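You operate a simulated robot arm through the tools that you are given. There is no shell and no other tool. Be economical: measure what you need, move in short steps, check, and stop when the job is done.

You are at the controls of a simulated two-armed robot. One attempt, no reset.

## Task
Take the large green cloth from the top of the green-legged bench and lay it out flat on the near end of the carpeted bench.

Only the result counts: the job must be done as asked and must still hold three seconds after the hand-in. Knocking over, shifting, dropping, spilling or breaking anything else fails it. Flat cloth is picked up by pressing the open fingertips on it (5 to 10 N) and closing them slowly along it; thin cloth reads only 2 to 8 mm in the jaws.

## Robot
Two 7-joint arms with two-finger parallel grippers on one trunk, on a base that drives. Base frame: it is fixed to the floor where the robot stands at the start and does not move with it; the origin is under the middle of the robot, x ahead of it, y to its left, z up. Readings come in mm, rad, newtons and seconds.
The left shoulder is at the start at [28, 170, 1145], the right one opposite. With the tool pointing down near the work surface each hand reaches from about 340 to 840 mm from the robot's upright axis, wherever it stands, measured 20 degrees to its own side. Places, roughly: near end of the carpeted bench [-1300, 1600, 800]. Payload 3.43 kg a hand.
The TCP of each hand is the grasp point between the finger pads, 34 mm short of the fingertips. In the tool frame z runs along the fingers and y along their closing line. The gripper opens to 128 mm. The fingers are 24 mm wide and 12 mm thick; the gripper's body (48 by 130 mm) begins 96 mm behind the TCP.
Orientation is that of the tool frame in the base frame, as a unit quaternion [w, x, y, z]. With the fingers straight down and closing along the base's y, the tool's x points along the base's -x, its y along +y and its z along -z.

## Interface
- The arms move only by the tool send_rows. It takes "left_targets", "right_targets" or both (then of equal length, played together; a hand with none holds still); each is a list of rows, each a list of 6 numbers: the shift along the tool's x, y, z in units of 20 mm (1.0 is 20 mm), then the turn, a rotation vector about the tool's x, y, z in units of 4 degrees (1.0 is 4 degrees). In form: [[tx, ty, tz, rx, ry, rz], ...]. A call has 1 to 20 rows; each row shifts and turns the commanded pose from where the row before left it, along the tool's axes as they then stand. "left_fingers" and "right_fingers" are, for a hand that has rows, the closure in counts, from 0 (fully open) to 255 (shut), set as the call begins (left out, the last holds). A call with a number of a shift or a turn outside -1 to 1 is refused whole. Each row takes 0.2 s and may step no farther than 50 mm and 0.15 rad from the row before; otherwise, or with a gripper value out of range, the whole call is refused. A pose out of reach is approached as far as the arm can. The call stops where the force on the tool passes 40 N (or 10 N more than at its start, if that is more) or the arm is blocked; 0.2 s more then pass. Each finger travels about 153 mm/s and halts on what it meets, pressing with about 26 N; the grip force reading is that of the motor and also rises with nothing between the fingers. The clock runs only during rows and for 0.2 s after the last one: add rows that do not move to give the fingers time. The reply holds the time, the measured pose of the TCP, the force on the tool along the base axes, the opening and the grip force, in the units named above and with some noise, and new pictures: "show" is both (left out), scene, wrist or none (wrist: the cameras of the hands that moved).
- Cameras (640 x 400 px; columns grow to the right, rows downward): "scene" is now at [81.4, -1, 1375.8]; the picture's right is [-0.13, -0.99, 0.01], its down [-0.55, 0.07, -0.83] and it looks along [0.82, -0.11, -0.56] (base axes); focal length 258 px, centre (320, 200). "left" rides on the left gripper at [76, 11, -160] in its tool frame; the picture's right is [-0.15, 0.99, 0.00], its down [-0.88, -0.13, -0.46] and it looks along [-0.45, -0.07, 0.89] (tool axes); focal length 234 px, centre (320, 200). "right" rides on the right gripper at [76, -11, -160] in its tool frame; the picture's right is [0.15, 0.99, 0.00], its down [-0.88, 0.13, -0.46] and it looks along [-0.45, 0.07, 0.89] (tool axes); focal length 234 px, centre (320, 200). There is no depth. A picture from a camera that has moved, and an enlarged one, comes with that camera's place and axes in the base frame and with its lens.
- raise_lower(by): slides the trunk up (or, below 0, down) by that many mm; the arms and the scene camera ride with it, the base frame stays. It gives what a move gives, with no picture.
- roll_base(legs): drives the robot by 1 to 6 legs, each [ahead, left, turn to the left] in mm, mm and rad, along the robot's own axes; the way and the turn of a leg run together, so that a leg with both is an arc; at most 1500 mm and 3.142 rad a leg. The arms and the cameras ride along, it lands a little off, and it stops where it bumps. It gives what a move gives, and a new picture of the scene camera.
- turn_head(pan, tilt): turns the head with the scene camera to pan (to the left, within 1.501 rad either way) and tilt (down, from -0.506 to 1.204), counted from straight ahead of the robot. It gives what a move gives, and a new picture of the scene camera.
- enlarge(camera, box): a new picture of the part [left, top, right, bottom] of that camera's present view, enlarged. No time passes.
- job_done(): hands the job in; it is judged then, once.

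Go step by step. Nothing tells you exact positions but the pictures and the camera data: compare them with the known pose of the tool, close in by small moves and look again before you grip or let go. The budget is 120 turns and 170 pictures, counting those below and the enlarged ones. Unless the task says otherwise, let go and move clear before handing in, and close with one line.

The tools are called as name(argument=value, ...) on one line, values as JSON. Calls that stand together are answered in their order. send_rows: Moves the arms, as the interface text tells. Its arguments: {"type":"object","properties":{"left_targets":{"type":"array","items":{"type":"array","items":{"type":"number"}}},"left_fingers":{"type":"number"},"right_targets":{"type":"array","items":{"type":"array","items":{"type":"number"}}},"right_fingers":{"type":"number"},"show":{"type":"string","enum":["both","scene","wrist","none"]}},"required":[]} The other tools are called the same way: raise_lower (by) slides the trunk up or down; roll_base (legs) drives the base; turn_head (pan, tilt) turns the head that bears the scene camera; enlarge (camera, box) takes an enlarged picture of a part of a camera's view; job_done () hands the job in.

At the start:

```text
t: 0.0
left_eef_pos: [645.3, 215.9, 1070.4]
left_ee_rot: [0.014, 0.02, 1.0, -0.004]
left_force: [-0.5, -0.5, -0.3]
left_width: 128.0
left_gripper_force: 0.0
right_eef_pos: [340.4, -196.0, 936.0]
right_ee_rot: [0.004, 0.014, 1.0, -0.006]
right_force: [-0.8, 0.1, 0.1]
right_width: 128.0
right_gripper_force: 0.1
trunk travel left (down, up): [-625.0, 315.0]
robot x, y, heading: [-18.1, -2.3, -0.04]
head pan, tilt: [-0.091, 0.62]
```

scene: 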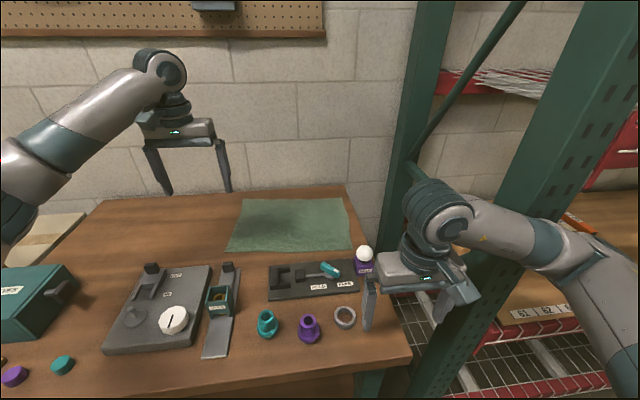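
right: 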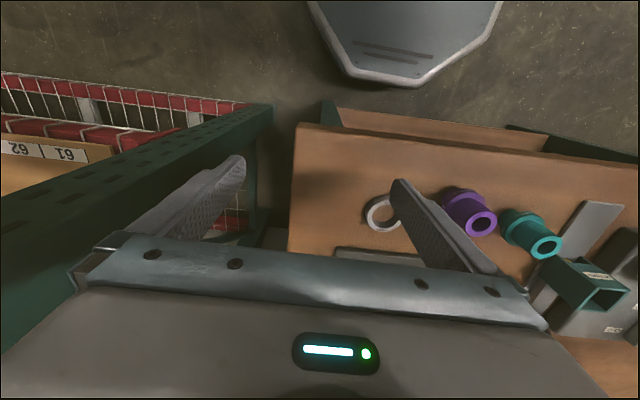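
left: 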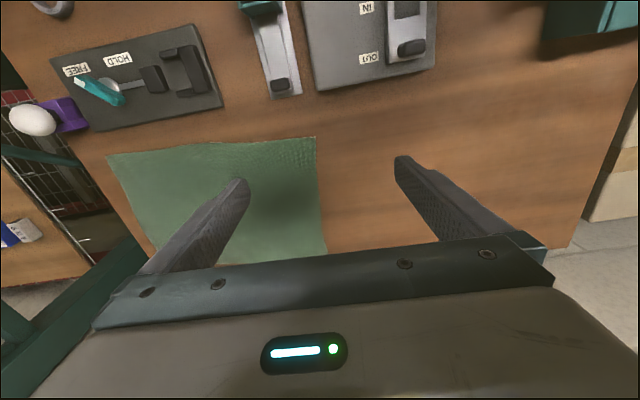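

I see the green cloth on the wooden bench, about x 670–1020, y -240 to 210, with small fixtures in front of it. First I look closer at it, and then at the surroundings.

enlarge(camera="scene", box=[200, 170, 400, 295])

turn_head(pan=1.5, tilt=0.45)

```text
3.20 times, centred on (300, 232) of scene
camera zoom: at [81.4, -1.0, 1375.8], right [-0.13, -0.99, 0.01], down [-0.55, 0.07, -0.83], along [0.82, -0.11, -0.56], focal length 827 px, centre (384, 96)
```

zoom: 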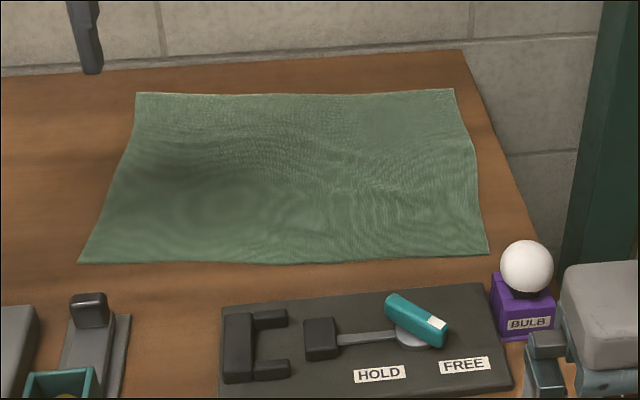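

```text
t: 1.7
left_eef_pos: [650.2, 213.2, 1064.6]
left_ee_rot: [0.01, 0.022, 1.0, -0.006]
left_force: [0.6, -0.9, -0.7]
left_width: 128.3
left_gripper_force: 0.0
right_eef_pos: [341.2, -195.3, 933.5]
right_ee_rot: [0.002, 0.015, 1.0, -0.008]
right_force: [-0.2, 0.0, -0.1]
right_width: 127.8
right_gripper_force: 0.0
trunk travel left (down, up): [-625.0, 315.0]
robot x, y, heading: [-23.0, -2.6, -0.047]
head pan, tilt: [1.499, 0.45]
camera scene: at [10.6, 105.5, 1387.8], right [0.99, -0.12, 0.02], down [-0.03, -0.44, -0.9], along [0.12, 0.89, -0.45], focal length 258 px, centre (320, 200)
```

scene: 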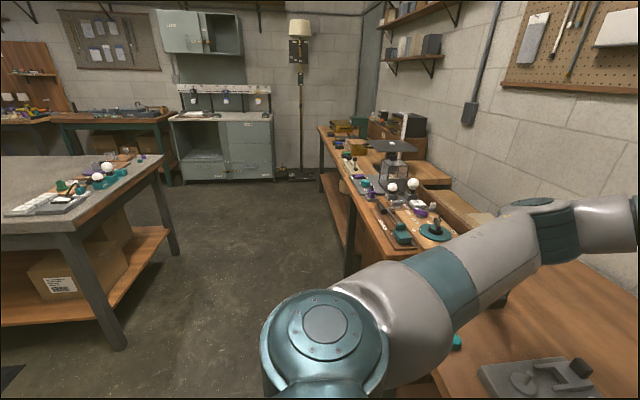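

The carpeted bench is the grey-topped one behind left, its right edge near x -885. I raise the right hand, turn the head back and shift the base left a little to centre on the cloth and clear the rack upright.

send_rows(right_targets=[[0, 0, -1, 0, 0, 0], [0, 0, -1, 0, 0, 0], [0, 0, -1, 0, 0, 0], [0, 0, -1, 0, 0, 0], [0, 0, -1, 0, 0, 0], [0, 0, -1, 0, 0, 0]], show="none")

roll_base(legs=[[0, 75, -0.04]])

turn_head(pan=0.0, tilt=0.65)

```text
t: 3.1
left_eef_pos: [647.2, 179.4, 1070.8]
left_ee_rot: [0.013, 0.034, 0.999, 0.002]
left_force: [0.9, -0.9, -0.4]
left_width: 128.1
left_gripper_force: 0.0
right_eef_pos: [327.4, -223.3, 1047.7]
right_ee_rot: [0.0, 0.027, 1.0, -0.002]
right_force: [0.1, 0.2, -0.9]
right_width: 127.8
right_gripper_force: 0.0
trunk travel left (down, up): [-625.0, 315.0]
robot x, y, heading: [-25.2, -4.1, -0.07]
head pan, tilt: [1.499, 0.45]
```

```text
t: 3.8
left_eef_pos: [659.1, 176.4, 1063.7]
left_ee_rot: [0.007, 0.043, 0.999, -0.001]
left_force: [0.0, -0.4, -0.6]
left_width: 128.2
left_gripper_force: 0.1
right_eef_pos: [330.7, -221.9, 1046.8]
right_ee_rot: [-0.002, 0.038, 0.999, -0.004]
right_force: [0.5, 0.2, 0.4]
right_width: 127.9
right_gripper_force: 0.0
trunk travel left (down, up): [-625.0, 315.0]
robot x, y, heading: [-31.6, -0.4, -0.084]
head pan, tilt: [1.499, 0.45]
stopped in leg 1: the robot was blocked; the commanded pose is now the measured one
camera scene: at [17.3, 90.3, 1389.4], right [0.99, -0.16, 0.01], down [-0.06, -0.43, -0.9], along [0.15, 0.89, -0.44], focal length 258 px, centre (320, 200)
```

scene: 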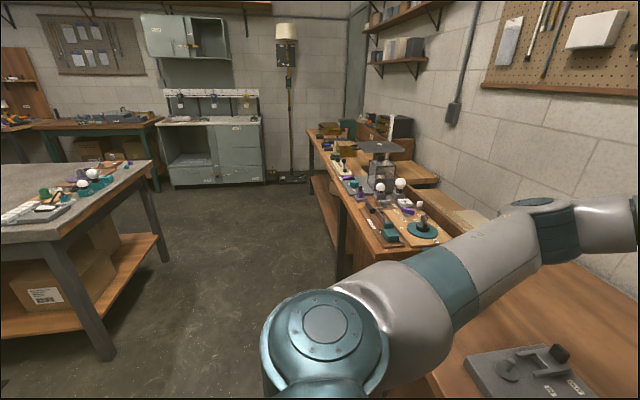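

```text
t: 5.4
left_eef_pos: [657.7, 177.7, 1067.1]
left_ee_rot: [0.009, 0.042, 0.999, 0.0]
left_force: [0.4, -0.8, -0.1]
left_width: 127.8
left_gripper_force: 0.0
right_eef_pos: [330.3, -221.9, 1048.3]
right_ee_rot: [-0.002, 0.037, 0.999, -0.003]
right_force: [0.3, -0.3, -0.2]
right_width: 127.9
right_gripper_force: 0.0
trunk travel left (down, up): [-625.0, 315.0]
robot x, y, heading: [-22.9, -2.4, -0.084]
head pan, tilt: [0.0, 0.649]
camera scene: at [86.5, -10.1, 1372.4], right [-0.08, -1.0, 0.0], down [-0.59, 0.05, -0.81], along [0.8, -0.07, -0.59], focal length 258 px, centre (320, 200)
```

scene: 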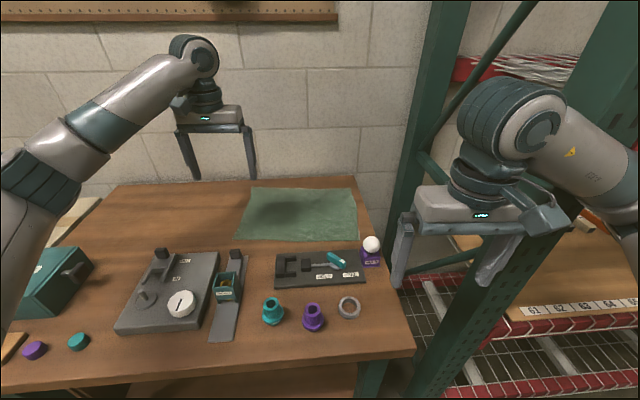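

The base was blocked and had yawed, so something may be touching on the right. I look that way.

turn_head(pan=-1.3, tilt=0.7)

turn_head(pan=0.5, tilt=1.2)

```text
t: 6.8
left_eef_pos: [656.1, 177.3, 1066.0]
left_ee_rot: [0.008, 0.041, 0.999, 0.0]
left_force: [-0.3, -1.0, 0.6]
left_width: 128.0
left_gripper_force: 0.0
right_eef_pos: [329.5, -221.6, 1047.2]
right_ee_rot: [-0.001, 0.036, 0.999, -0.003]
right_force: [-0.6, 0.3, -0.1]
right_width: 127.8
right_gripper_force: 0.1
trunk travel left (down, up): [-625.0, 315.0]
robot x, y, heading: [-27.0, 0.8, -0.085]
head pan, tilt: [-1.3, 0.7]
camera scene: at [15.9, -86.2, 1366.7], right [-0.98, -0.19, -0.02], down [-0.11, 0.63, -0.77], along [0.15, -0.75, -0.64], focal length 258 px, centre (320, 200)
```

scene: 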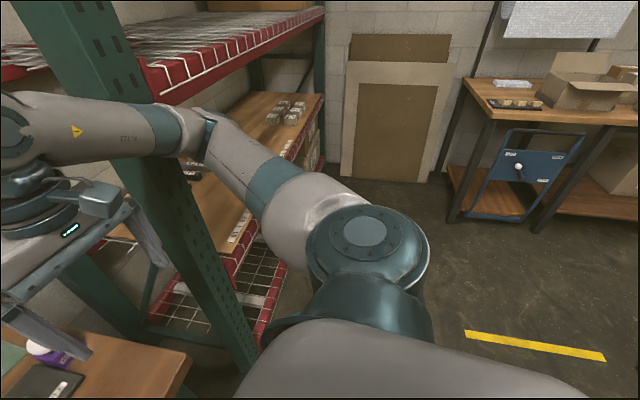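

```text
t: 8.6
left_eef_pos: [656.0, 177.9, 1066.1]
left_ee_rot: [0.009, 0.042, 0.999, 0.0]
left_force: [0.3, 0.5, -0.5]
left_width: 128.0
left_gripper_force: 0.0
right_eef_pos: [330.1, -221.0, 1046.2]
right_ee_rot: [-0.002, 0.035, 0.999, -0.003]
right_force: [1.2, 0.1, -0.9]
right_width: 128.0
right_gripper_force: 0.0
trunk travel left (down, up): [-625.0, 315.0]
robot x, y, heading: [-29.4, -4.3, -0.08]
head pan, tilt: [0.499, 1.201]
camera scene: at [51.9, 19.7, 1331.3], right [0.4, -0.92, 0.01], down [-0.85, -0.38, -0.38], along [0.35, 0.14, -0.93], focal length 258 px, centre (320, 200)
```

scene: 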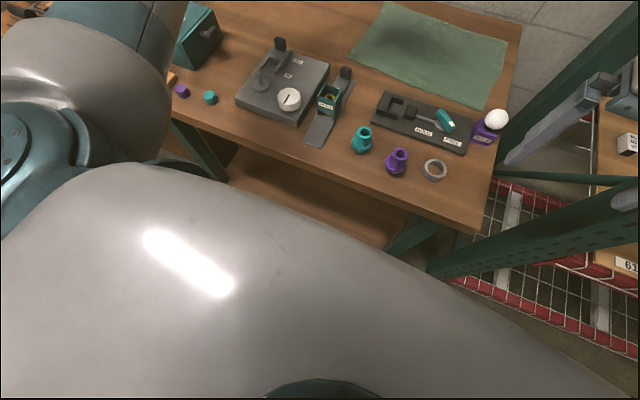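

The right forearm seems to rest against the green rack upright. I back off, shift left, then come forward again.

roll_base(legs=[[-120, 0, 0], [0, 110, 0]])

turn_head(pan=-0.9, tilt=0.7)

```text
t: 10.7
left_eef_pos: [561.1, 299.2, 1053.3]
left_ee_rot: [0.0, 0.039, 0.999, 0.0]
left_force: [0.6, 0.0, 0.2]
left_width: 127.6
left_gripper_force: 0.1
right_eef_pos: [236.6, -101.6, 1039.7]
right_ee_rot: [-0.011, 0.032, 0.999, -0.003]
right_force: [0.1, 1.1, 0.3]
right_width: 128.0
right_gripper_force: 0.1
trunk travel left (down, up): [-625.0, 315.0]
robot x, y, heading: [-140.1, 122.8, -0.082]
head pan, tilt: [0.499, 1.201]
camera scene: at [-38.1, 138.4, 1329.6], right [0.41, -0.91, 0.0], down [-0.85, -0.38, -0.36], along [0.33, 0.15, -0.93], focal length 258 px, centre (320, 200)
```

scene: 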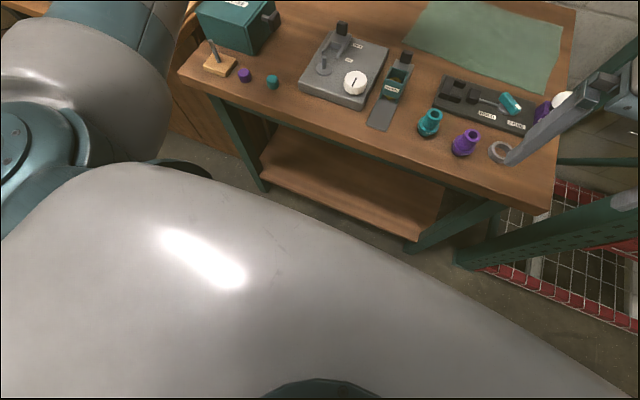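

```text
t: 12.2
left_eef_pos: [559.4, 300.0, 1053.0]
left_ee_rot: [0.001, 0.039, 0.999, 0.0]
left_force: [0.2, 0.1, 0.2]
left_width: 128.1
left_gripper_force: 0.1
right_eef_pos: [236.7, -101.1, 1040.6]
right_ee_rot: [-0.012, 0.031, 0.999, -0.004]
right_force: [0.5, 0.4, 0.0]
right_width: 127.9
right_gripper_force: 0.1
trunk travel left (down, up): [-625.0, 315.0]
robot x, y, heading: [-135.7, 119.0, -0.082]
head pan, tilt: [-0.901, 0.7]
camera scene: at [-41.9, 45.1, 1365.6], right [-0.83, -0.56, 0.0], down [-0.36, 0.53, -0.76], along [0.43, -0.63, -0.64], focal length 258 px, centre (320, 200)
```

scene: 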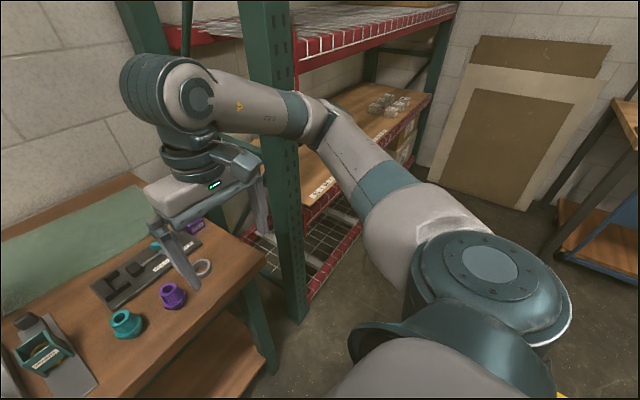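

Free now. I extend the right hand forward over the bench at safe height, then drive ahead.

send_rows(right_targets=[[-1, 0, 0, 0, 0, 0], [-1, 0, 0, 0, 0, 0], [-1, 0, 0, 0, 0, 0], [-1, 0, 0, 0, 0, 0], [-1, 0, 0, 0, 0, 0], [-1, 0, 0, 0, 0, 0], [-1, 0, 0, 0, 0, 0], [-1, 0, 0, 0, 0, 0], [-1, 0, 0, 0, 0, 0], [-1, 0, 0, 0, 0, 0], [-1, 0, 0, 0, 0, 0], [-1, 0, 0, 0, 0, 0], [-1, 0, 0, 0, 0, 0], [-1, 0, 0, 0, 0, 0]], show="none")

roll_base(legs=[[100, 0, 0]])

turn_head(pan=-0.15, tilt=0.75)

```text
t: 15.2
left_eef_pos: [561.4, 300.6, 1053.2]
left_ee_rot: [-0.001, 0.038, 0.999, 0.001]
left_force: [0.5, 0.4, -0.1]
left_width: 127.7
left_gripper_force: 0.0
right_eef_pos: [516.5, -118.9, 1030.6]
right_ee_rot: [-0.011, 0.031, 0.999, -0.004]
right_force: [0.1, 0.3, 0.1]
right_width: 127.8
right_gripper_force: 0.1
trunk travel left (down, up): [-625.0, 315.0]
robot x, y, heading: [-138.2, 117.5, -0.079]
head pan, tilt: [-0.901, 0.7]
```

```text
t: 16.4
left_eef_pos: [658.8, 292.4, 1053.5]
left_ee_rot: [0.0, 0.038, 0.999, 0.0]
left_force: [1.2, -0.5, 0.6]
left_width: 127.9
left_gripper_force: 0.1
right_eef_pos: [614.4, -124.9, 1031.7]
right_ee_rot: [-0.012, 0.032, 0.999, -0.003]
right_force: [0.0, -0.4, -0.1]
right_width: 128.1
right_gripper_force: 0.1
trunk travel left (down, up): [-625.0, 315.0]
robot x, y, heading: [-39.7, 111.9, -0.077]
head pan, tilt: [-0.901, 0.7]
camera scene: at [56.7, 37.4, 1365.6], right [-0.83, -0.56, 0.0], down [-0.36, 0.53, -0.76], along [0.43, -0.63, -0.64], focal length 258 px, centre (320, 200)
```

scene: 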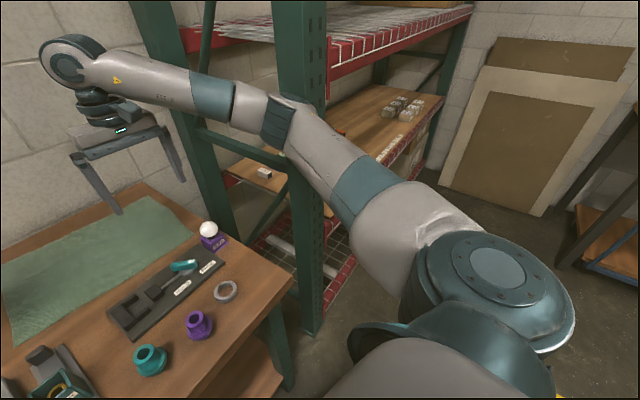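

```text
t: 17.4
left_eef_pos: [658.0, 292.8, 1053.4]
left_ee_rot: [0.0, 0.038, 0.999, 0.0]
left_force: [0.0, 0.4, -0.2]
left_width: 128.0
left_gripper_force: 0.1
right_eef_pos: [614.2, -124.2, 1032.3]
right_ee_rot: [-0.011, 0.032, 0.999, -0.003]
right_force: [-0.4, -0.2, -0.7]
right_width: 127.9
right_gripper_force: 0.0
trunk travel left (down, up): [-625.0, 315.0]
robot x, y, heading: [-39.6, 107.8, -0.078]
head pan, tilt: [-0.15, 0.75]
camera scene: at [90.0, 89.1, 1361.3], right [-0.23, -0.97, 0.0], down [-0.66, 0.15, -0.73], along [0.71, -0.17, -0.68], focal length 258 px, centre (320, 200)
```

scene: 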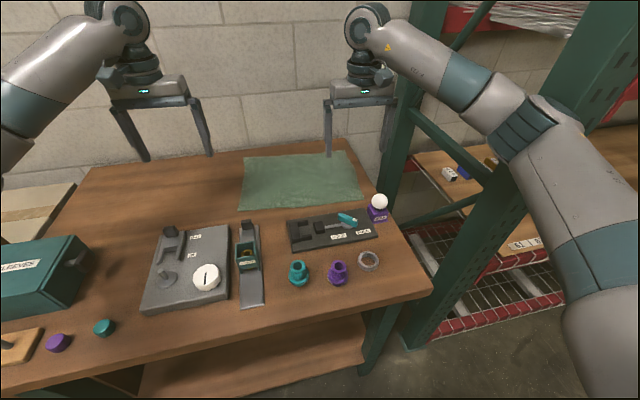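

Both arms are clear. I move both hands to hover above the near corners of the cloth with the fingers half closed.

send_rows(right_targets=[[-0.463, -0.111, 0.86, 0, 0, 0], [-0.463, -0.111, 0.86, 0, 0, 0], [-0.463, -0.111, 0.86, 0, 0, 0], [-0.463, -0.111, 0.86, 0, 0, 0], [-0.463, -0.111, 0.86, 0, 0, 0], [-0.463, -0.111, 0.86, 0, 0, 0], [-0.463, -0.111, 0.86, 0, 0, 0], [-0.463, -0.111, 0.86, 0, 0, 0], [-0.463, -0.111, 0.86, 0, 0, 0], [-0.463, -0.111, 0.86, 0, 0, 0], [0, 0, 0, 0, 0, 0]], left_targets=[[-0.467, -0.606, 0.965, 0, 0, 0], [-0.467, -0.606, 0.965, 0, 0, 0], [-0.467, -0.606, 0.965, 0, 0, 0], [-0.467, -0.606, 0.965, 0, 0, 0], [-0.467, -0.606, 0.965, 0, 0, 0], [-0.467, -0.606, 0.965, 0, 0, 0], [-0.467, -0.606, 0.965, 0, 0, 0], [-0.467, -0.606, 0.965, 0, 0, 0], [-0.467, -0.606, 0.965, 0, 0, 0], [-0.467, -0.606, 0.965, 0, 0, 0], [0, 0, 0, 0, 0, 0]], right_fingers=155, left_fingers=155)

```text
t: 19.9
left_eef_pos: [742.2, 165.3, 859.9]
left_ee_rot: [0.0, 0.038, 0.999, -0.001]
left_force: [0.8, 0.1, 0.8]
left_width: 50.5
left_gripper_force: 0.0
right_eef_pos: [703.0, -153.2, 859.4]
right_ee_rot: [-0.011, 0.031, 0.999, -0.003]
right_force: [0.4, -0.1, -1.2]
right_width: 50.1
right_gripper_force: 0.2
trunk travel left (down, up): [-625.0, 315.0]
robot x, y, heading: [-45.9, 108.4, -0.077]
head pan, tilt: [-0.15, 0.75]
camera scene: at [89.0, 89.7, 1361.4], right [-0.23, -0.97, 0.0], down [-0.66, 0.15, -0.73], along [0.71, -0.17, -0.68], focal length 258 px, centre (320, 200)
camera right: at [629.1, -158.6, 1021.2], right [-0.08, 1.0, 0.0], down [0.9, 0.08, 0.43], along [0.43, 0.03, -0.9], focal length 234 px, centre (320, 200)
camera left: at [666.2, 182.1, 1020.2], right [0.22, 0.98, 0.0], down [0.87, -0.2, 0.46], along [0.45, -0.1, -0.89], focal length 234 px, centre (320, 200)
```

scene: 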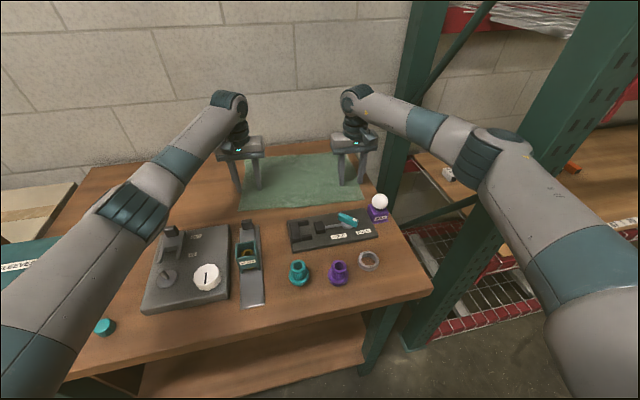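
right: 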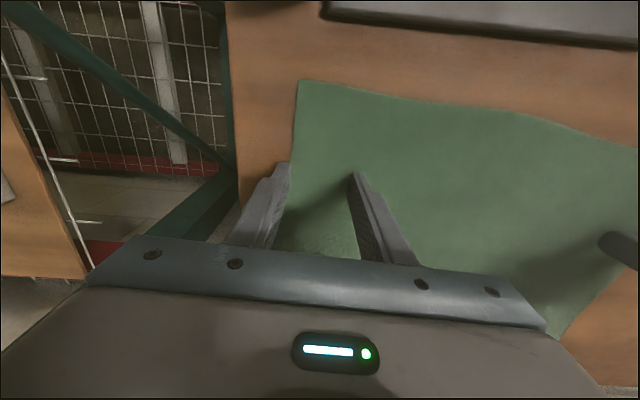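
left: 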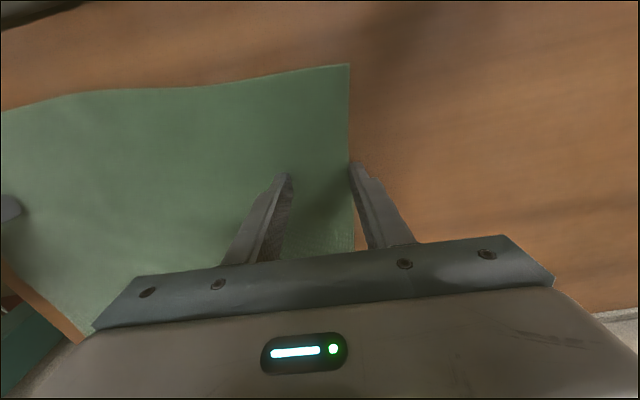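

The wrist cameras put the near edge closer to the robot (D≈(660,211), C≈(624,-182)). I shift both hands back and inward, and go down just above the cloth.

send_rows(right_targets=[[0.77, 0.303, 0.73, 0, 0, 0], [0.77, 0.303, 0.73, 0, 0, 0], [0.77, 0.303, 0.73, 0, 0, 0], [0, 0, 0, 0, 0, 0]], left_targets=[[0.913, -0.287, 0.75, 0, 0, 0], [0.913, -0.287, 0.75, 0, 0, 0], [0.913, -0.287, 0.75, 0, 0, 0], [0, 0, 0, 0, 0, 0]])

```text
t: 20.4
left_eef_pos: [718.6, 157.4, 855.3]
left_ee_rot: [0.011, 0.039, 0.999, -0.004]
left_force: [-5.3, 1.4, 24.0]
left_width: 50.6
left_gripper_force: 0.7
right_eef_pos: [683.7, -142.4, 855.9]
right_ee_rot: [0.0, 0.032, 0.999, 0.0]
right_force: [-6.0, -0.9, 20.9]
right_width: 50.0
right_gripper_force: 0.2
trunk travel left (down, up): [-625.0, 315.0]
robot x, y, heading: [-40.0, 108.8, -0.085]
head pan, tilt: [-0.15, 0.75]
stopped in row 2 (left hand): the force on the tool passed its limit (the readings are from after the stop); the commanded pose is now the measured one
camera scene: at [85.1, 89.6, 1362.3], right [-0.23, -0.97, 0.0], down [-0.66, 0.15, -0.73], along [0.71, -0.17, -0.68], focal length 258 px, centre (320, 200)
camera right: at [608.9, -150.3, 1015.3], right [-0.08, 1.0, 0.0], down [0.89, 0.07, 0.45], along [0.45, 0.04, -0.89], focal length 234 px, centre (320, 200)
camera left: at [640.9, 175.7, 1013.5], right [0.22, 0.97, 0.0], down [0.86, -0.2, 0.48], along [0.46, -0.11, -0.88], focal length 234 px, centre (320, 200)
```

scene: 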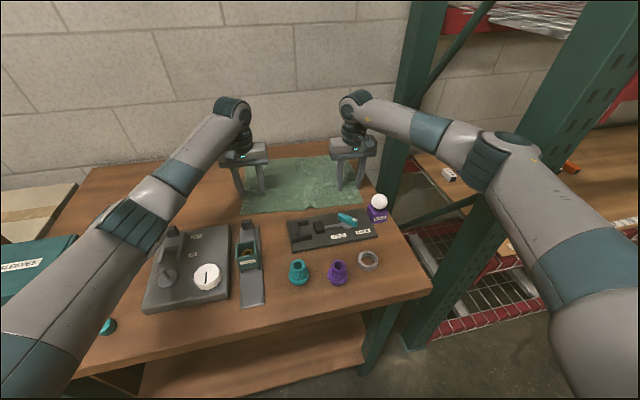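
right: 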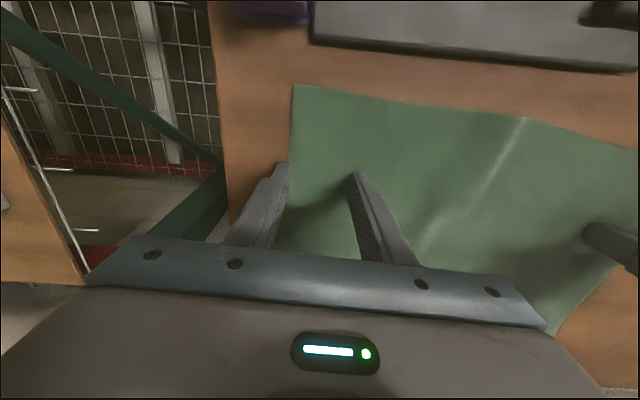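
left: 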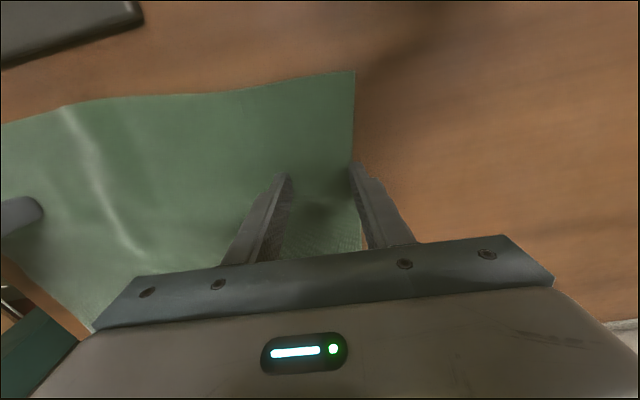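

The fingertips already touched: the real surface is about z 820. I lift 16 mm, then move back and inward so the fingers land inside the corners.

send_rows(right_targets=[[0, 0, -0.9, 0, 0, 0], [0.67, 0.28, 0, 0, 0, 0], [0.67, 0.28, 0, 0, 0, 0], [0.67, 0.28, 0, 0, 0, 0], [0, 0, 0, 0, 0, 0]], left_targets=[[0, 0, -0.9, 0, 0, 0], [0.69, -0.37, 0, 0, 0, 0], [0.69, -0.37, 0, 0, 0, 0], [0.69, -0.37, 0, 0, 0, 0], [0, 0, 0, 0, 0, 0]])

```text
t: 21.6
left_eef_pos: [679.4, 137.6, 864.6]
left_ee_rot: [0.007, 0.039, 0.999, -0.003]
left_force: [0.4, -0.4, 0.4]
left_width: 50.2
left_gripper_force: 0.0
right_eef_pos: [648.6, -124.0, 867.4]
right_ee_rot: [-0.004, 0.032, 0.999, -0.001]
right_force: [-0.3, 0.6, -0.4]
right_width: 50.4
right_gripper_force: 0.1
trunk travel left (down, up): [-625.0, 315.0]
robot x, y, heading: [-39.6, 109.5, -0.075]
head pan, tilt: [-0.15, 0.75]
camera scene: at [90.6, 89.0, 1361.3], right [-0.23, -0.97, 0.0], down [-0.67, 0.15, -0.73], along [0.71, -0.16, -0.68], focal length 258 px, centre (320, 200)
camera right: at [572.8, -131.0, 1027.3], right [-0.08, 1.0, 0.0], down [0.89, 0.07, 0.45], along [0.45, 0.04, -0.89], focal length 234 px, centre (320, 200)
camera left: at [601.7, 156.7, 1024.1], right [0.22, 0.97, 0.0], down [0.86, -0.2, 0.47], along [0.46, -0.11, -0.88], focal length 234 px, centre (320, 200)
```

scene: 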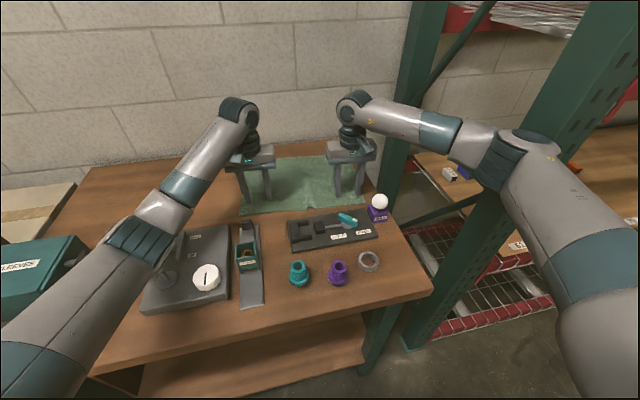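
right: 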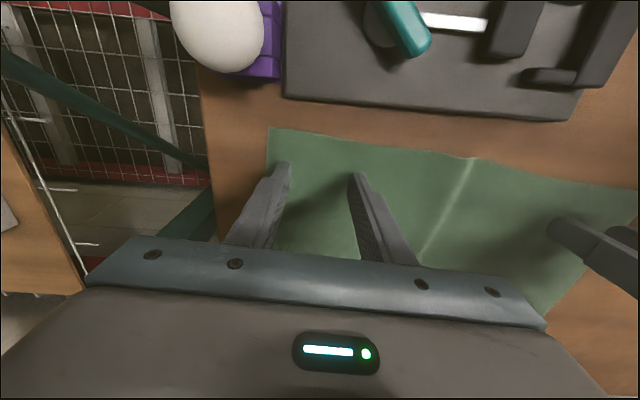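
left: 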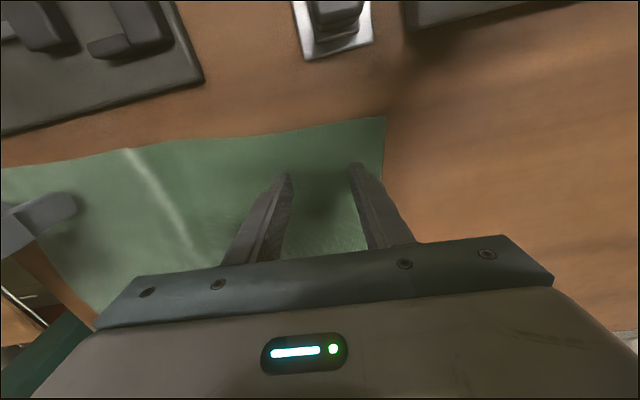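

Fingers are inside the corners on both sides. I press down gently.

send_rows(right_targets=[[0, 0, 0.2, 0, 0, 0], [0, 0, 0.2, 0, 0, 0], [0, 0, 0.1, 0, 0, 0], [0, 0, 0, 0, 0, 0]], left_targets=[[0, 0, 0.15, 0, 0, 0], [0, 0, 0.15, 0, 0, 0], [0, 0, 0.1, 0, 0, 0], [0, 0, 0, 0, 0, 0]], show="none")

```text
t: 22.6
left_eef_pos: [678.9, 139.0, 856.4]
left_ee_rot: [0.006, 0.039, 0.999, -0.002]
left_force: [-0.1, 0.4, 0.3]
left_width: 50.2
left_gripper_force: 0.1
right_eef_pos: [647.5, -124.4, 856.3]
right_ee_rot: [-0.004, 0.031, 1.0, -0.001]
right_force: [0.2, 0.0, 0.0]
right_width: 50.3
right_gripper_force: 0.0
trunk travel left (down, up): [-625.0, 315.0]
robot x, y, heading: [-41.2, 111.1, -0.073]
head pan, tilt: [-0.15, 0.75]
```

send_rows(right_targets=[[0, 0, 0.08, 0, 0, 0], [0, 0, 0.08, 0, 0, 0], [0, 0, 0, 0, 0, 0]], left_targets=[[0, 0, 0.08, 0, 0, 0], [0, 0, 0.08, 0, 0, 0], [0, 0, 0, 0, 0, 0]], show="none")

```text
t: 23.4
left_eef_pos: [679.1, 139.2, 854.9]
left_ee_rot: [0.009, 0.039, 0.999, -0.003]
left_force: [0.4, -0.5, 3.2]
left_width: 50.2
left_gripper_force: 0.1
right_eef_pos: [647.6, -124.9, 855.1]
right_ee_rot: [-0.003, 0.031, 1.0, -0.002]
right_force: [1.8, 0.4, 8.7]
right_width: 50.2
right_gripper_force: 0.0
trunk travel left (down, up): [-625.0, 315.0]
robot x, y, heading: [-39.0, 112.8, -0.078]
head pan, tilt: [-0.15, 0.75]
```

Contact on both. Now I close slowly in steps, watching the force.

send_rows(right_targets=[[0, 0, 0, 0, 0, 0], [0, 0, 0, 0, 0, 0]], left_targets=[[0, 0, 0.08, 0, 0, 0], [0, 0, 0, 0, 0, 0]], right_fingers=170, left_fingers=165, show="none")

send_rows(right_targets=[[0, 0, 0, 0, 0, 0], [0, 0, 0, 0, 0, 0]], left_targets=[[0, 0, 0, 0, 0, 0], [0, 0, 0, 0, 0, 0]], right_fingers=185, left_fingers=180, show="wrist")

```text
t: 24.0
left_eef_pos: [676.9, 138.7, 854.1]
left_ee_rot: [0.01, 0.04, 0.999, -0.003]
left_force: [1.8, 0.5, 14.0]
left_width: 44.7
left_gripper_force: 0.0
right_eef_pos: [646.8, -124.0, 854.5]
right_ee_rot: [-0.004, 0.032, 0.999, -0.001]
right_force: [2.3, 0.0, 7.9]
right_width: 42.0
right_gripper_force: 0.1
trunk travel left (down, up): [-625.0, 315.0]
robot x, y, heading: [-36.4, 112.4, -0.078]
head pan, tilt: [-0.15, 0.75]
```

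```text
t: 24.6
left_eef_pos: [677.4, 138.0, 855.3]
left_ee_rot: [0.009, 0.04, 0.999, -0.003]
left_force: [3.2, -2.2, 17.1]
left_width: 36.3
left_gripper_force: 0.2
right_eef_pos: [646.7, -125.4, 855.3]
right_ee_rot: [-0.004, 0.031, 1.0, 0.0]
right_force: [0.0, 1.5, 8.6]
right_width: 34.7
right_gripper_force: 0.1
trunk travel left (down, up): [-625.0, 315.0]
robot x, y, heading: [-37.8, 114.0, -0.075]
head pan, tilt: [-0.15, 0.75]
camera right: at [570.7, -131.4, 1015.8], right [-0.08, 1.0, 0.0], down [0.89, 0.07, 0.45], along [0.45, 0.04, -0.89], focal length 234 px, centre (320, 200)
camera left: at [599.4, 156.4, 1013.7], right [0.22, 0.97, 0.0], down [0.86, -0.2, 0.47], along [0.46, -0.11, -0.88], focal length 234 px, centre (320, 200)
```

right: 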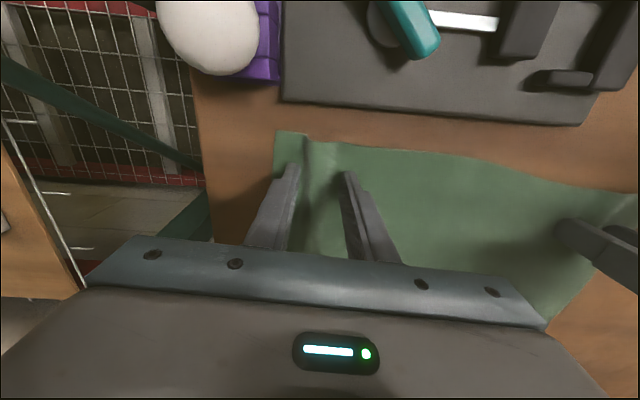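
left: 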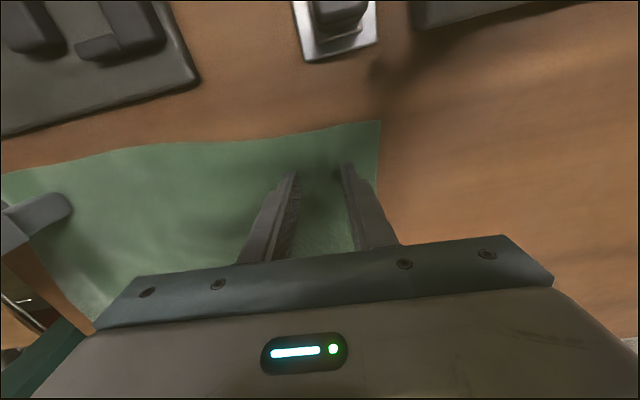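

send_rows(right_targets=[[0, 0, 0, 0, 0, 0], [0, 0, 0, 0, 0, 0]], left_targets=[[0, 0, -0.04, 0, 0, 0], [0, 0, 0, 0, 0, 0]], right_fingers=200, left_fingers=195, show="none")

send_rows(right_targets=[[0, 0, 0, 0, 0, 0], [0, 0, 0, 0, 0, 0]], left_targets=[[0, 0, 0, 0, 0, 0], [0, 0, 0, 0, 0, 0]], right_fingers=215, left_fingers=210, show="wrist")

```text
t: 25.2
left_eef_pos: [676.3, 138.8, 855.7]
left_ee_rot: [0.007, 0.039, 0.999, -0.003]
left_force: [1.3, -2.5, 12.9]
left_width: 28.2
left_gripper_force: 0.1
right_eef_pos: [646.8, -125.6, 854.6]
right_ee_rot: [-0.003, 0.031, 1.0, -0.001]
right_force: [-1.0, 1.2, 9.2]
right_width: 27.3
right_gripper_force: 0.1
trunk travel left (down, up): [-625.0, 315.0]
robot x, y, heading: [-43.0, 114.2, -0.075]
head pan, tilt: [-0.15, 0.75]
```

```text
t: 25.8
left_eef_pos: [677.2, 139.3, 855.5]
left_ee_rot: [0.009, 0.04, 0.999, -0.001]
left_force: [-0.5, -1.4, 11.9]
left_width: 21.1
left_gripper_force: 0.0
right_eef_pos: [646.5, -124.2, 854.9]
right_ee_rot: [-0.003, 0.031, 1.0, -0.001]
right_force: [-0.1, 0.8, 9.4]
right_width: 19.3
right_gripper_force: 0.2
trunk travel left (down, up): [-625.0, 315.0]
robot x, y, heading: [-41.8, 115.5, -0.074]
head pan, tilt: [-0.15, 0.75]
camera right: at [570.8, -131.2, 1015.8], right [-0.08, 1.0, 0.0], down [0.89, 0.08, 0.45], along [0.45, 0.04, -0.89], focal length 234 px, centre (320, 200)
camera left: at [599.4, 157.0, 1013.9], right [0.22, 0.97, 0.0], down [0.86, -0.2, 0.47], along [0.46, -0.11, -0.88], focal length 234 px, centre (320, 200)
```

right: 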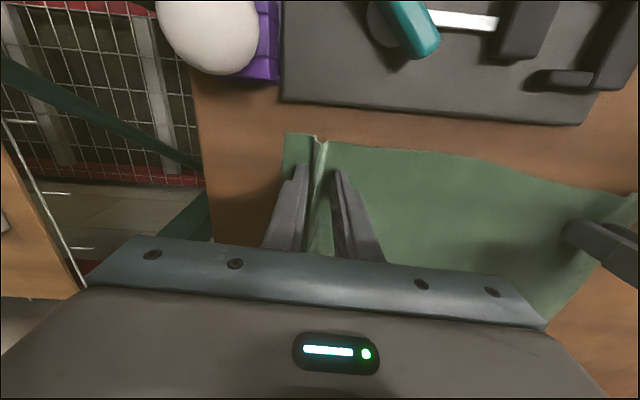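
left: 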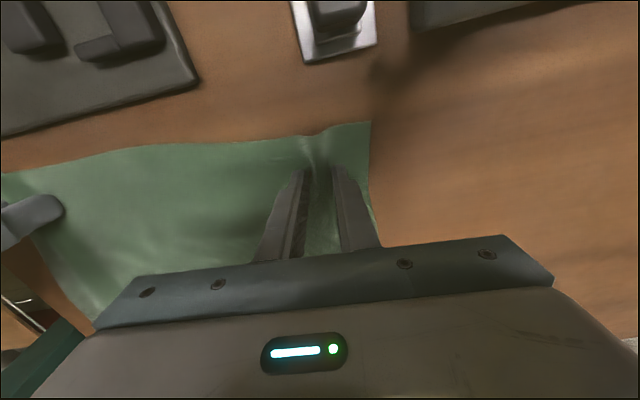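

Folds are forming between the fingers on both hands. I keep closing.

send_rows(right_targets=[[0, 0, 0, 0, 0, 0], [0, 0, 0, 0, 0, 0]], left_targets=[[0, 0, 0, 0, 0, 0], [0, 0, 0, 0, 0, 0]], right_fingers=230, left_fingers=225, show="none")

send_rows(right_targets=[[0, 0, 0, 0, 0, 0], [0, 0, 0, 0, 0, 0]], left_targets=[[0, 0, 0, 0, 0, 0], [0, 0, 0, 0, 0, 0]], right_fingers=242, left_fingers=240, show="none")

send_rows(right_targets=[[0, 0, 0, 0, 0, 0], [0, 0, 0, 0, 0, 0], [0, 0, 0, 0, 0, 0]], left_targets=[[0, 0, 0, 0, 0, 0], [0, 0, 0, 0, 0, 0], [0, 0, 0, 0, 0, 0]], right_fingers=255, left_fingers=255, show="wrist")

```text
t: 26.4
left_eef_pos: [676.9, 137.0, 855.9]
left_ee_rot: [0.008, 0.039, 0.999, -0.003]
left_force: [-0.5, -0.3, 10.9]
left_width: 13.7
left_gripper_force: 0.1
right_eef_pos: [647.0, -125.0, 854.8]
right_ee_rot: [-0.003, 0.032, 0.999, 0.0]
right_force: [0.3, 0.8, 9.9]
right_width: 11.6
right_gripper_force: 0.2
trunk travel left (down, up): [-625.0, 315.0]
robot x, y, heading: [-41.7, 112.8, -0.075]
head pan, tilt: [-0.15, 0.75]
```

```text
t: 27.0
left_eef_pos: [676.9, 139.5, 855.1]
left_ee_rot: [0.008, 0.04, 0.999, -0.002]
left_force: [0.1, -1.2, 9.7]
left_width: 7.4
left_gripper_force: 0.1
right_eef_pos: [645.6, -124.6, 855.2]
right_ee_rot: [-0.004, 0.032, 0.999, 0.0]
right_force: [-0.4, 1.5, 11.4]
right_width: 6.2
right_gripper_force: 0.1
trunk travel left (down, up): [-625.0, 315.0]
robot x, y, heading: [-41.9, 112.9, -0.079]
head pan, tilt: [-0.15, 0.75]
```

```text
t: 27.8
left_eef_pos: [676.9, 138.7, 854.9]
left_ee_rot: [0.008, 0.039, 0.999, -0.003]
left_force: [-0.1, -3.1, 8.2]
left_width: 2.2
left_gripper_force: 26.3
right_eef_pos: [646.0, -124.6, 854.8]
right_ee_rot: [-0.004, 0.031, 0.999, -0.001]
right_force: [0.1, 3.7, 11.2]
right_width: 2.4
right_gripper_force: 26.3
trunk travel left (down, up): [-625.0, 315.0]
robot x, y, heading: [-38.0, 113.4, -0.077]
head pan, tilt: [-0.15, 0.75]
camera right: at [571.0, -131.0, 1015.8], right [-0.08, 1.0, 0.0], down [0.89, 0.08, 0.45], along [0.45, 0.04, -0.89], focal length 234 px, centre (320, 200)
camera left: at [599.7, 156.9, 1013.9], right [0.22, 0.97, 0.0], down [0.86, -0.2, 0.47], along [0.46, -0.11, -0.88], focal length 234 px, centre (320, 200)
```

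right: 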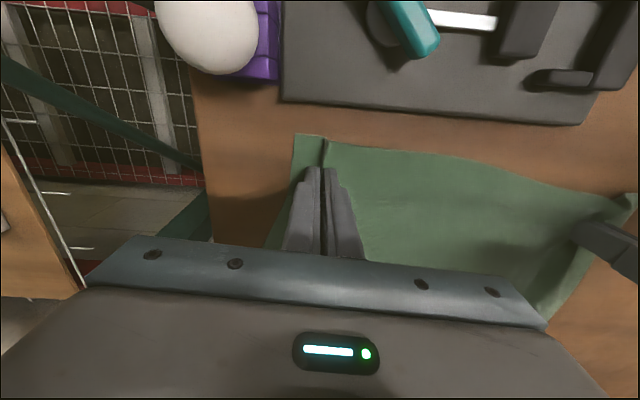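
left: 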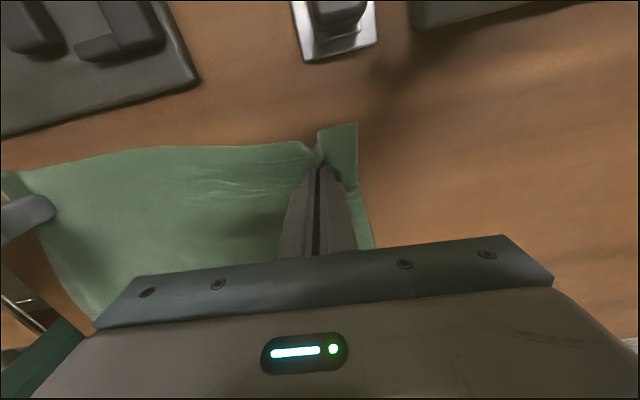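

Both fingers read 2 mm, which fits thin cloth. I lift slowly and look.

send_rows(right_targets=[[0, 0, -0.5, 0, 0, 0], [0, 0, -0.5, 0, 0, 0], [0, 0, -0.5, 0, 0, 0], [0, 0, -0.5, 0, 0, 0], [0, 0, -0.5, 0, 0, 0], [0, 0, -0.5, 0, 0, 0], [0, 0, -0.5, 0, 0, 0], [0, 0, -0.5, 0, 0, 0]], left_targets=[[0, 0, -0.5, 0, 0, 0], [0, 0, -0.5, 0, 0, 0], [0, 0, -0.5, 0, 0, 0], [0, 0, -0.5, 0, 0, 0], [0, 0, -0.5, 0, 0, 0], [0, 0, -0.5, 0, 0, 0], [0, 0, -0.5, 0, 0, 0], [0, 0, -0.5, 0, 0, 0]])

```text
t: 29.6
left_eef_pos: [678.1, 138.7, 934.0]
left_ee_rot: [0.007, 0.039, 0.999, -0.002]
left_force: [0.0, -4.9, -0.4]
left_width: 2.2
left_gripper_force: 25.9
right_eef_pos: [649.6, -124.5, 932.4]
right_ee_rot: [-0.004, 0.031, 0.999, 0.0]
right_force: [0.0, 5.6, -0.8]
right_width: 2.1
right_gripper_force: 26.1
trunk travel left (down, up): [-625.0, 315.0]
robot x, y, heading: [-39.1, 111.6, -0.075]
head pan, tilt: [-0.15, 0.75]
camera scene: at [89.9, 89.1, 1361.3], right [-0.23, -0.97, 0.0], down [-0.66, 0.15, -0.73], along [0.71, -0.16, -0.68], focal length 258 px, centre (320, 200)
camera right: at [574.1, -131.2, 1093.9], right [-0.08, 1.0, 0.0], down [0.89, 0.08, 0.45], along [0.45, 0.04, -0.89], focal length 234 px, centre (320, 200)
camera left: at [600.5, 157.0, 1092.9], right [0.22, 0.97, 0.0], down [0.86, -0.2, 0.47], along [0.46, -0.11, -0.88], focal length 234 px, centre (320, 200)
```

scene: 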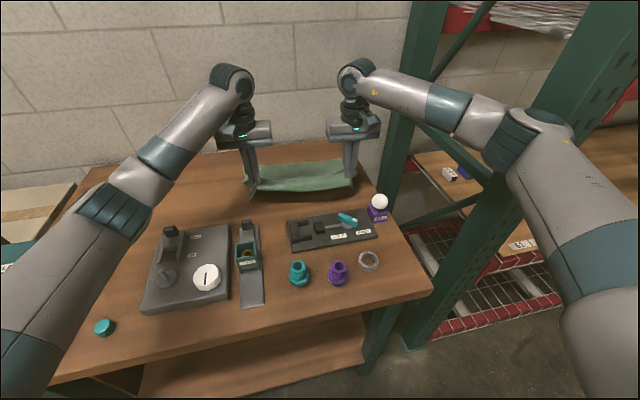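
right: 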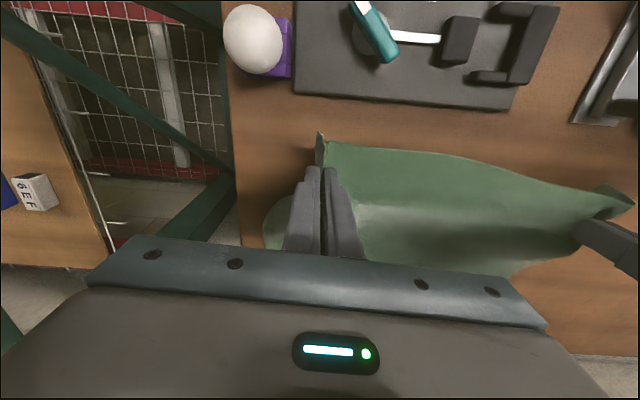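
left: 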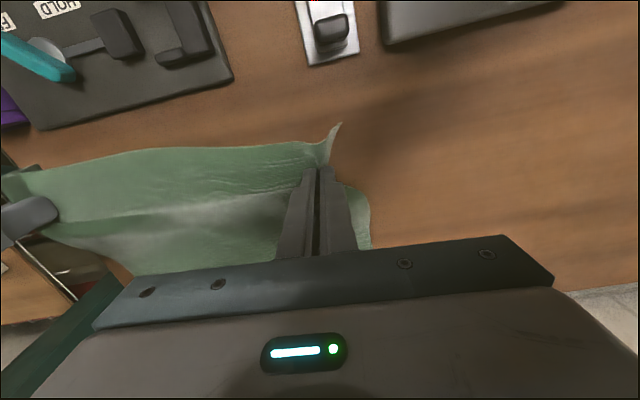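

Both corners are held. I ease the tension slightly and raise the trunk.

send_rows(left_targets=[[0, -0.15, 0, 0, 0, 0], [0, 0, 0, 0, 0, 0]], right_targets=[[0, 0.15, 0, 0, 0, 0], [0, 0, 0, 0, 0, 0]], show="none")

raise_lower(by=300)

turn_head(pan=0.0, tilt=0.75)

```text
t: 30.2
left_eef_pos: [677.6, 136.5, 934.2]
left_ee_rot: [0.007, 0.038, 0.999, -0.002]
left_force: [-0.4, -0.5, -0.1]
left_width: 2.1
left_gripper_force: 26.0
right_eef_pos: [649.1, -121.6, 932.9]
right_ee_rot: [-0.004, 0.032, 0.999, -0.002]
right_force: [-0.2, 1.6, 0.2]
right_width: 2.4
right_gripper_force: 26.1
trunk travel left (down, up): [-625.0, 315.0]
robot x, y, heading: [-43.1, 107.4, -0.08]
head pan, tilt: [-0.15, 0.75]
```

```text
t: 33.2
left_eef_pos: [677.4, 136.0, 1233.1]
left_ee_rot: [0.008, 0.039, 0.999, -0.002]
left_force: [-0.2, -0.8, 0.2]
left_width: 2.1
left_gripper_force: 26.4
right_eef_pos: [650.0, -122.2, 1233.1]
right_ee_rot: [-0.004, 0.031, 1.0, -0.001]
right_force: [-0.6, 0.7, -0.4]
right_width: 2.1
right_gripper_force: 25.9
trunk travel left (down, up): [-925.0, 15.0]
robot x, y, heading: [-41.3, 111.1, -0.079]
head pan, tilt: [-0.15, 0.75]
```

```text
t: 33.9
left_eef_pos: [677.5, 136.4, 1233.5]
left_ee_rot: [0.006, 0.039, 0.999, -0.003]
left_force: [-0.1, 0.2, -0.1]
left_width: 2.1
left_gripper_force: 25.9
right_eef_pos: [648.8, -122.5, 1233.6]
right_ee_rot: [-0.005, 0.031, 1.0, -0.001]
right_force: [0.8, 0.0, -0.8]
right_width: 2.1
right_gripper_force: 26.7
trunk travel left (down, up): [-925.0, 15.0]
robot x, y, heading: [-43.8, 112.6, -0.075]
head pan, tilt: [0.0, 0.75]
camera scene: at [92.3, 101.2, 1661.3], right [-0.08, -1.0, 0.0], down [-0.68, 0.05, -0.73], along [0.73, -0.06, -0.68], focal length 258 px, centre (320, 200)
```

scene: 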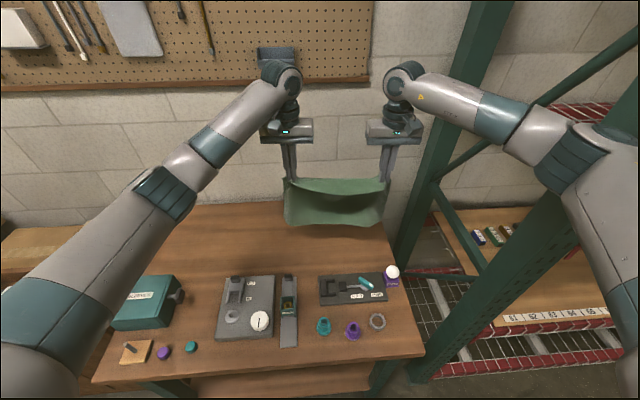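

The cloth hangs free between the hands. I raise the hands a bit more, back away and begin turning left.

send_rows(right_targets=[[0, 0, -1, 0, 0, 0], [0, 0, -1, 0, 0, 0], [0, 0, -1, 0, 0, 0], [0, 0, 0, 0, 0, 0]], left_targets=[[0, 0, -1, 0, 0, 0], [0, 0, -1, 0, 0, 0], [0, 0, -1, 0, 0, 0], [0, 0, 0, 0, 0, 0]], show="none")

roll_base(legs=[[-380, 0, 0]])

turn_head(pan=1.5, tilt=0.6)

```text
t: 34.9
left_eef_pos: [678.0, 137.0, 1293.2]
left_ee_rot: [0.007, 0.039, 0.999, -0.002]
left_force: [0.7, -0.1, 0.1]
left_width: 2.2
left_gripper_force: 26.2
right_eef_pos: [650.2, -121.5, 1293.7]
right_ee_rot: [-0.004, 0.032, 0.999, -0.001]
right_force: [-0.1, 0.3, -0.7]
right_width: 2.2
right_gripper_force: 25.7
trunk travel left (down, up): [-925.0, 15.0]
robot x, y, heading: [-39.5, 115.5, -0.08]
head pan, tilt: [0.0, 0.75]
```

```text
t: 37.3
left_eef_pos: [301.7, 165.9, 1293.6]
left_ee_rot: [0.007, 0.039, 0.999, -0.002]
left_force: [0.0, -0.3, 0.8]
left_width: 2.2
left_gripper_force: 26.2
right_eef_pos: [275.1, -93.5, 1292.8]
right_ee_rot: [-0.005, 0.032, 0.999, 0.0]
right_force: [-0.2, 0.8, -0.5]
right_width: 2.1
right_gripper_force: 25.3
trunk travel left (down, up): [-925.0, 15.0]
robot x, y, heading: [-418.0, 139.5, -0.082]
head pan, tilt: [0.0, 0.75]
camera scene: at [-281.9, 130.3, 1661.0], right [-0.08, -1.0, 0.0], down [-0.68, 0.05, -0.73], along [0.73, -0.06, -0.68], focal length 258 px, centre (320, 200)
```

scene: 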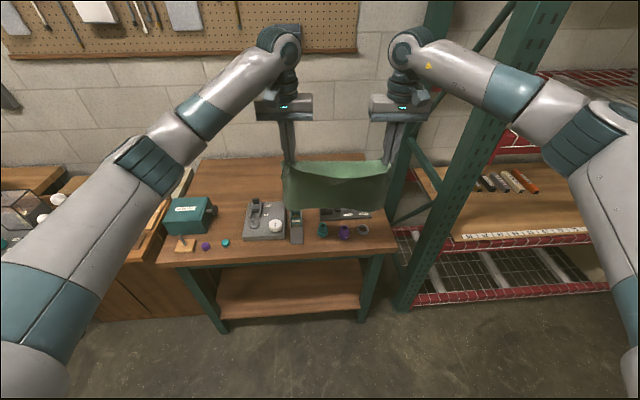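

```text
t: 38.9
left_eef_pos: [299.5, 164.6, 1294.7]
left_ee_rot: [0.007, 0.039, 0.999, -0.003]
left_force: [-0.2, -0.6, -0.3]
left_width: 2.1
left_gripper_force: 25.9
right_eef_pos: [271.2, -92.8, 1293.8]
right_ee_rot: [-0.004, 0.033, 0.999, -0.001]
right_force: [-0.3, 0.8, -0.4]
right_width: 1.8
right_gripper_force: 25.5
trunk travel left (down, up): [-925.0, 15.0]
robot x, y, heading: [-419.5, 144.8, -0.082]
head pan, tilt: [1.499, 0.6]
camera scene: at [-354.1, 224.4, 1674.2], right [0.99, -0.15, 0.0], down [-0.08, -0.56, -0.83], along [0.12, 0.82, -0.56], focal length 258 px, centre (320, 200)
```

scene: 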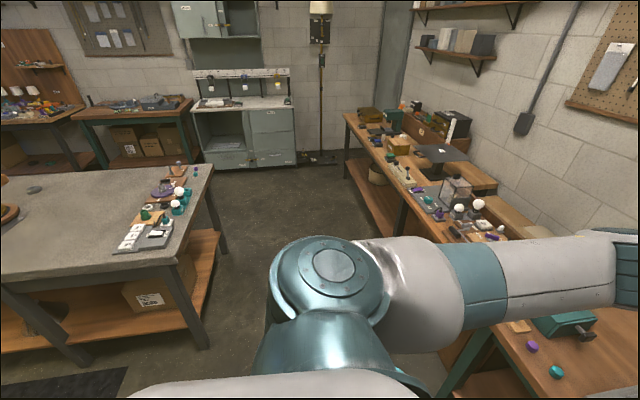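

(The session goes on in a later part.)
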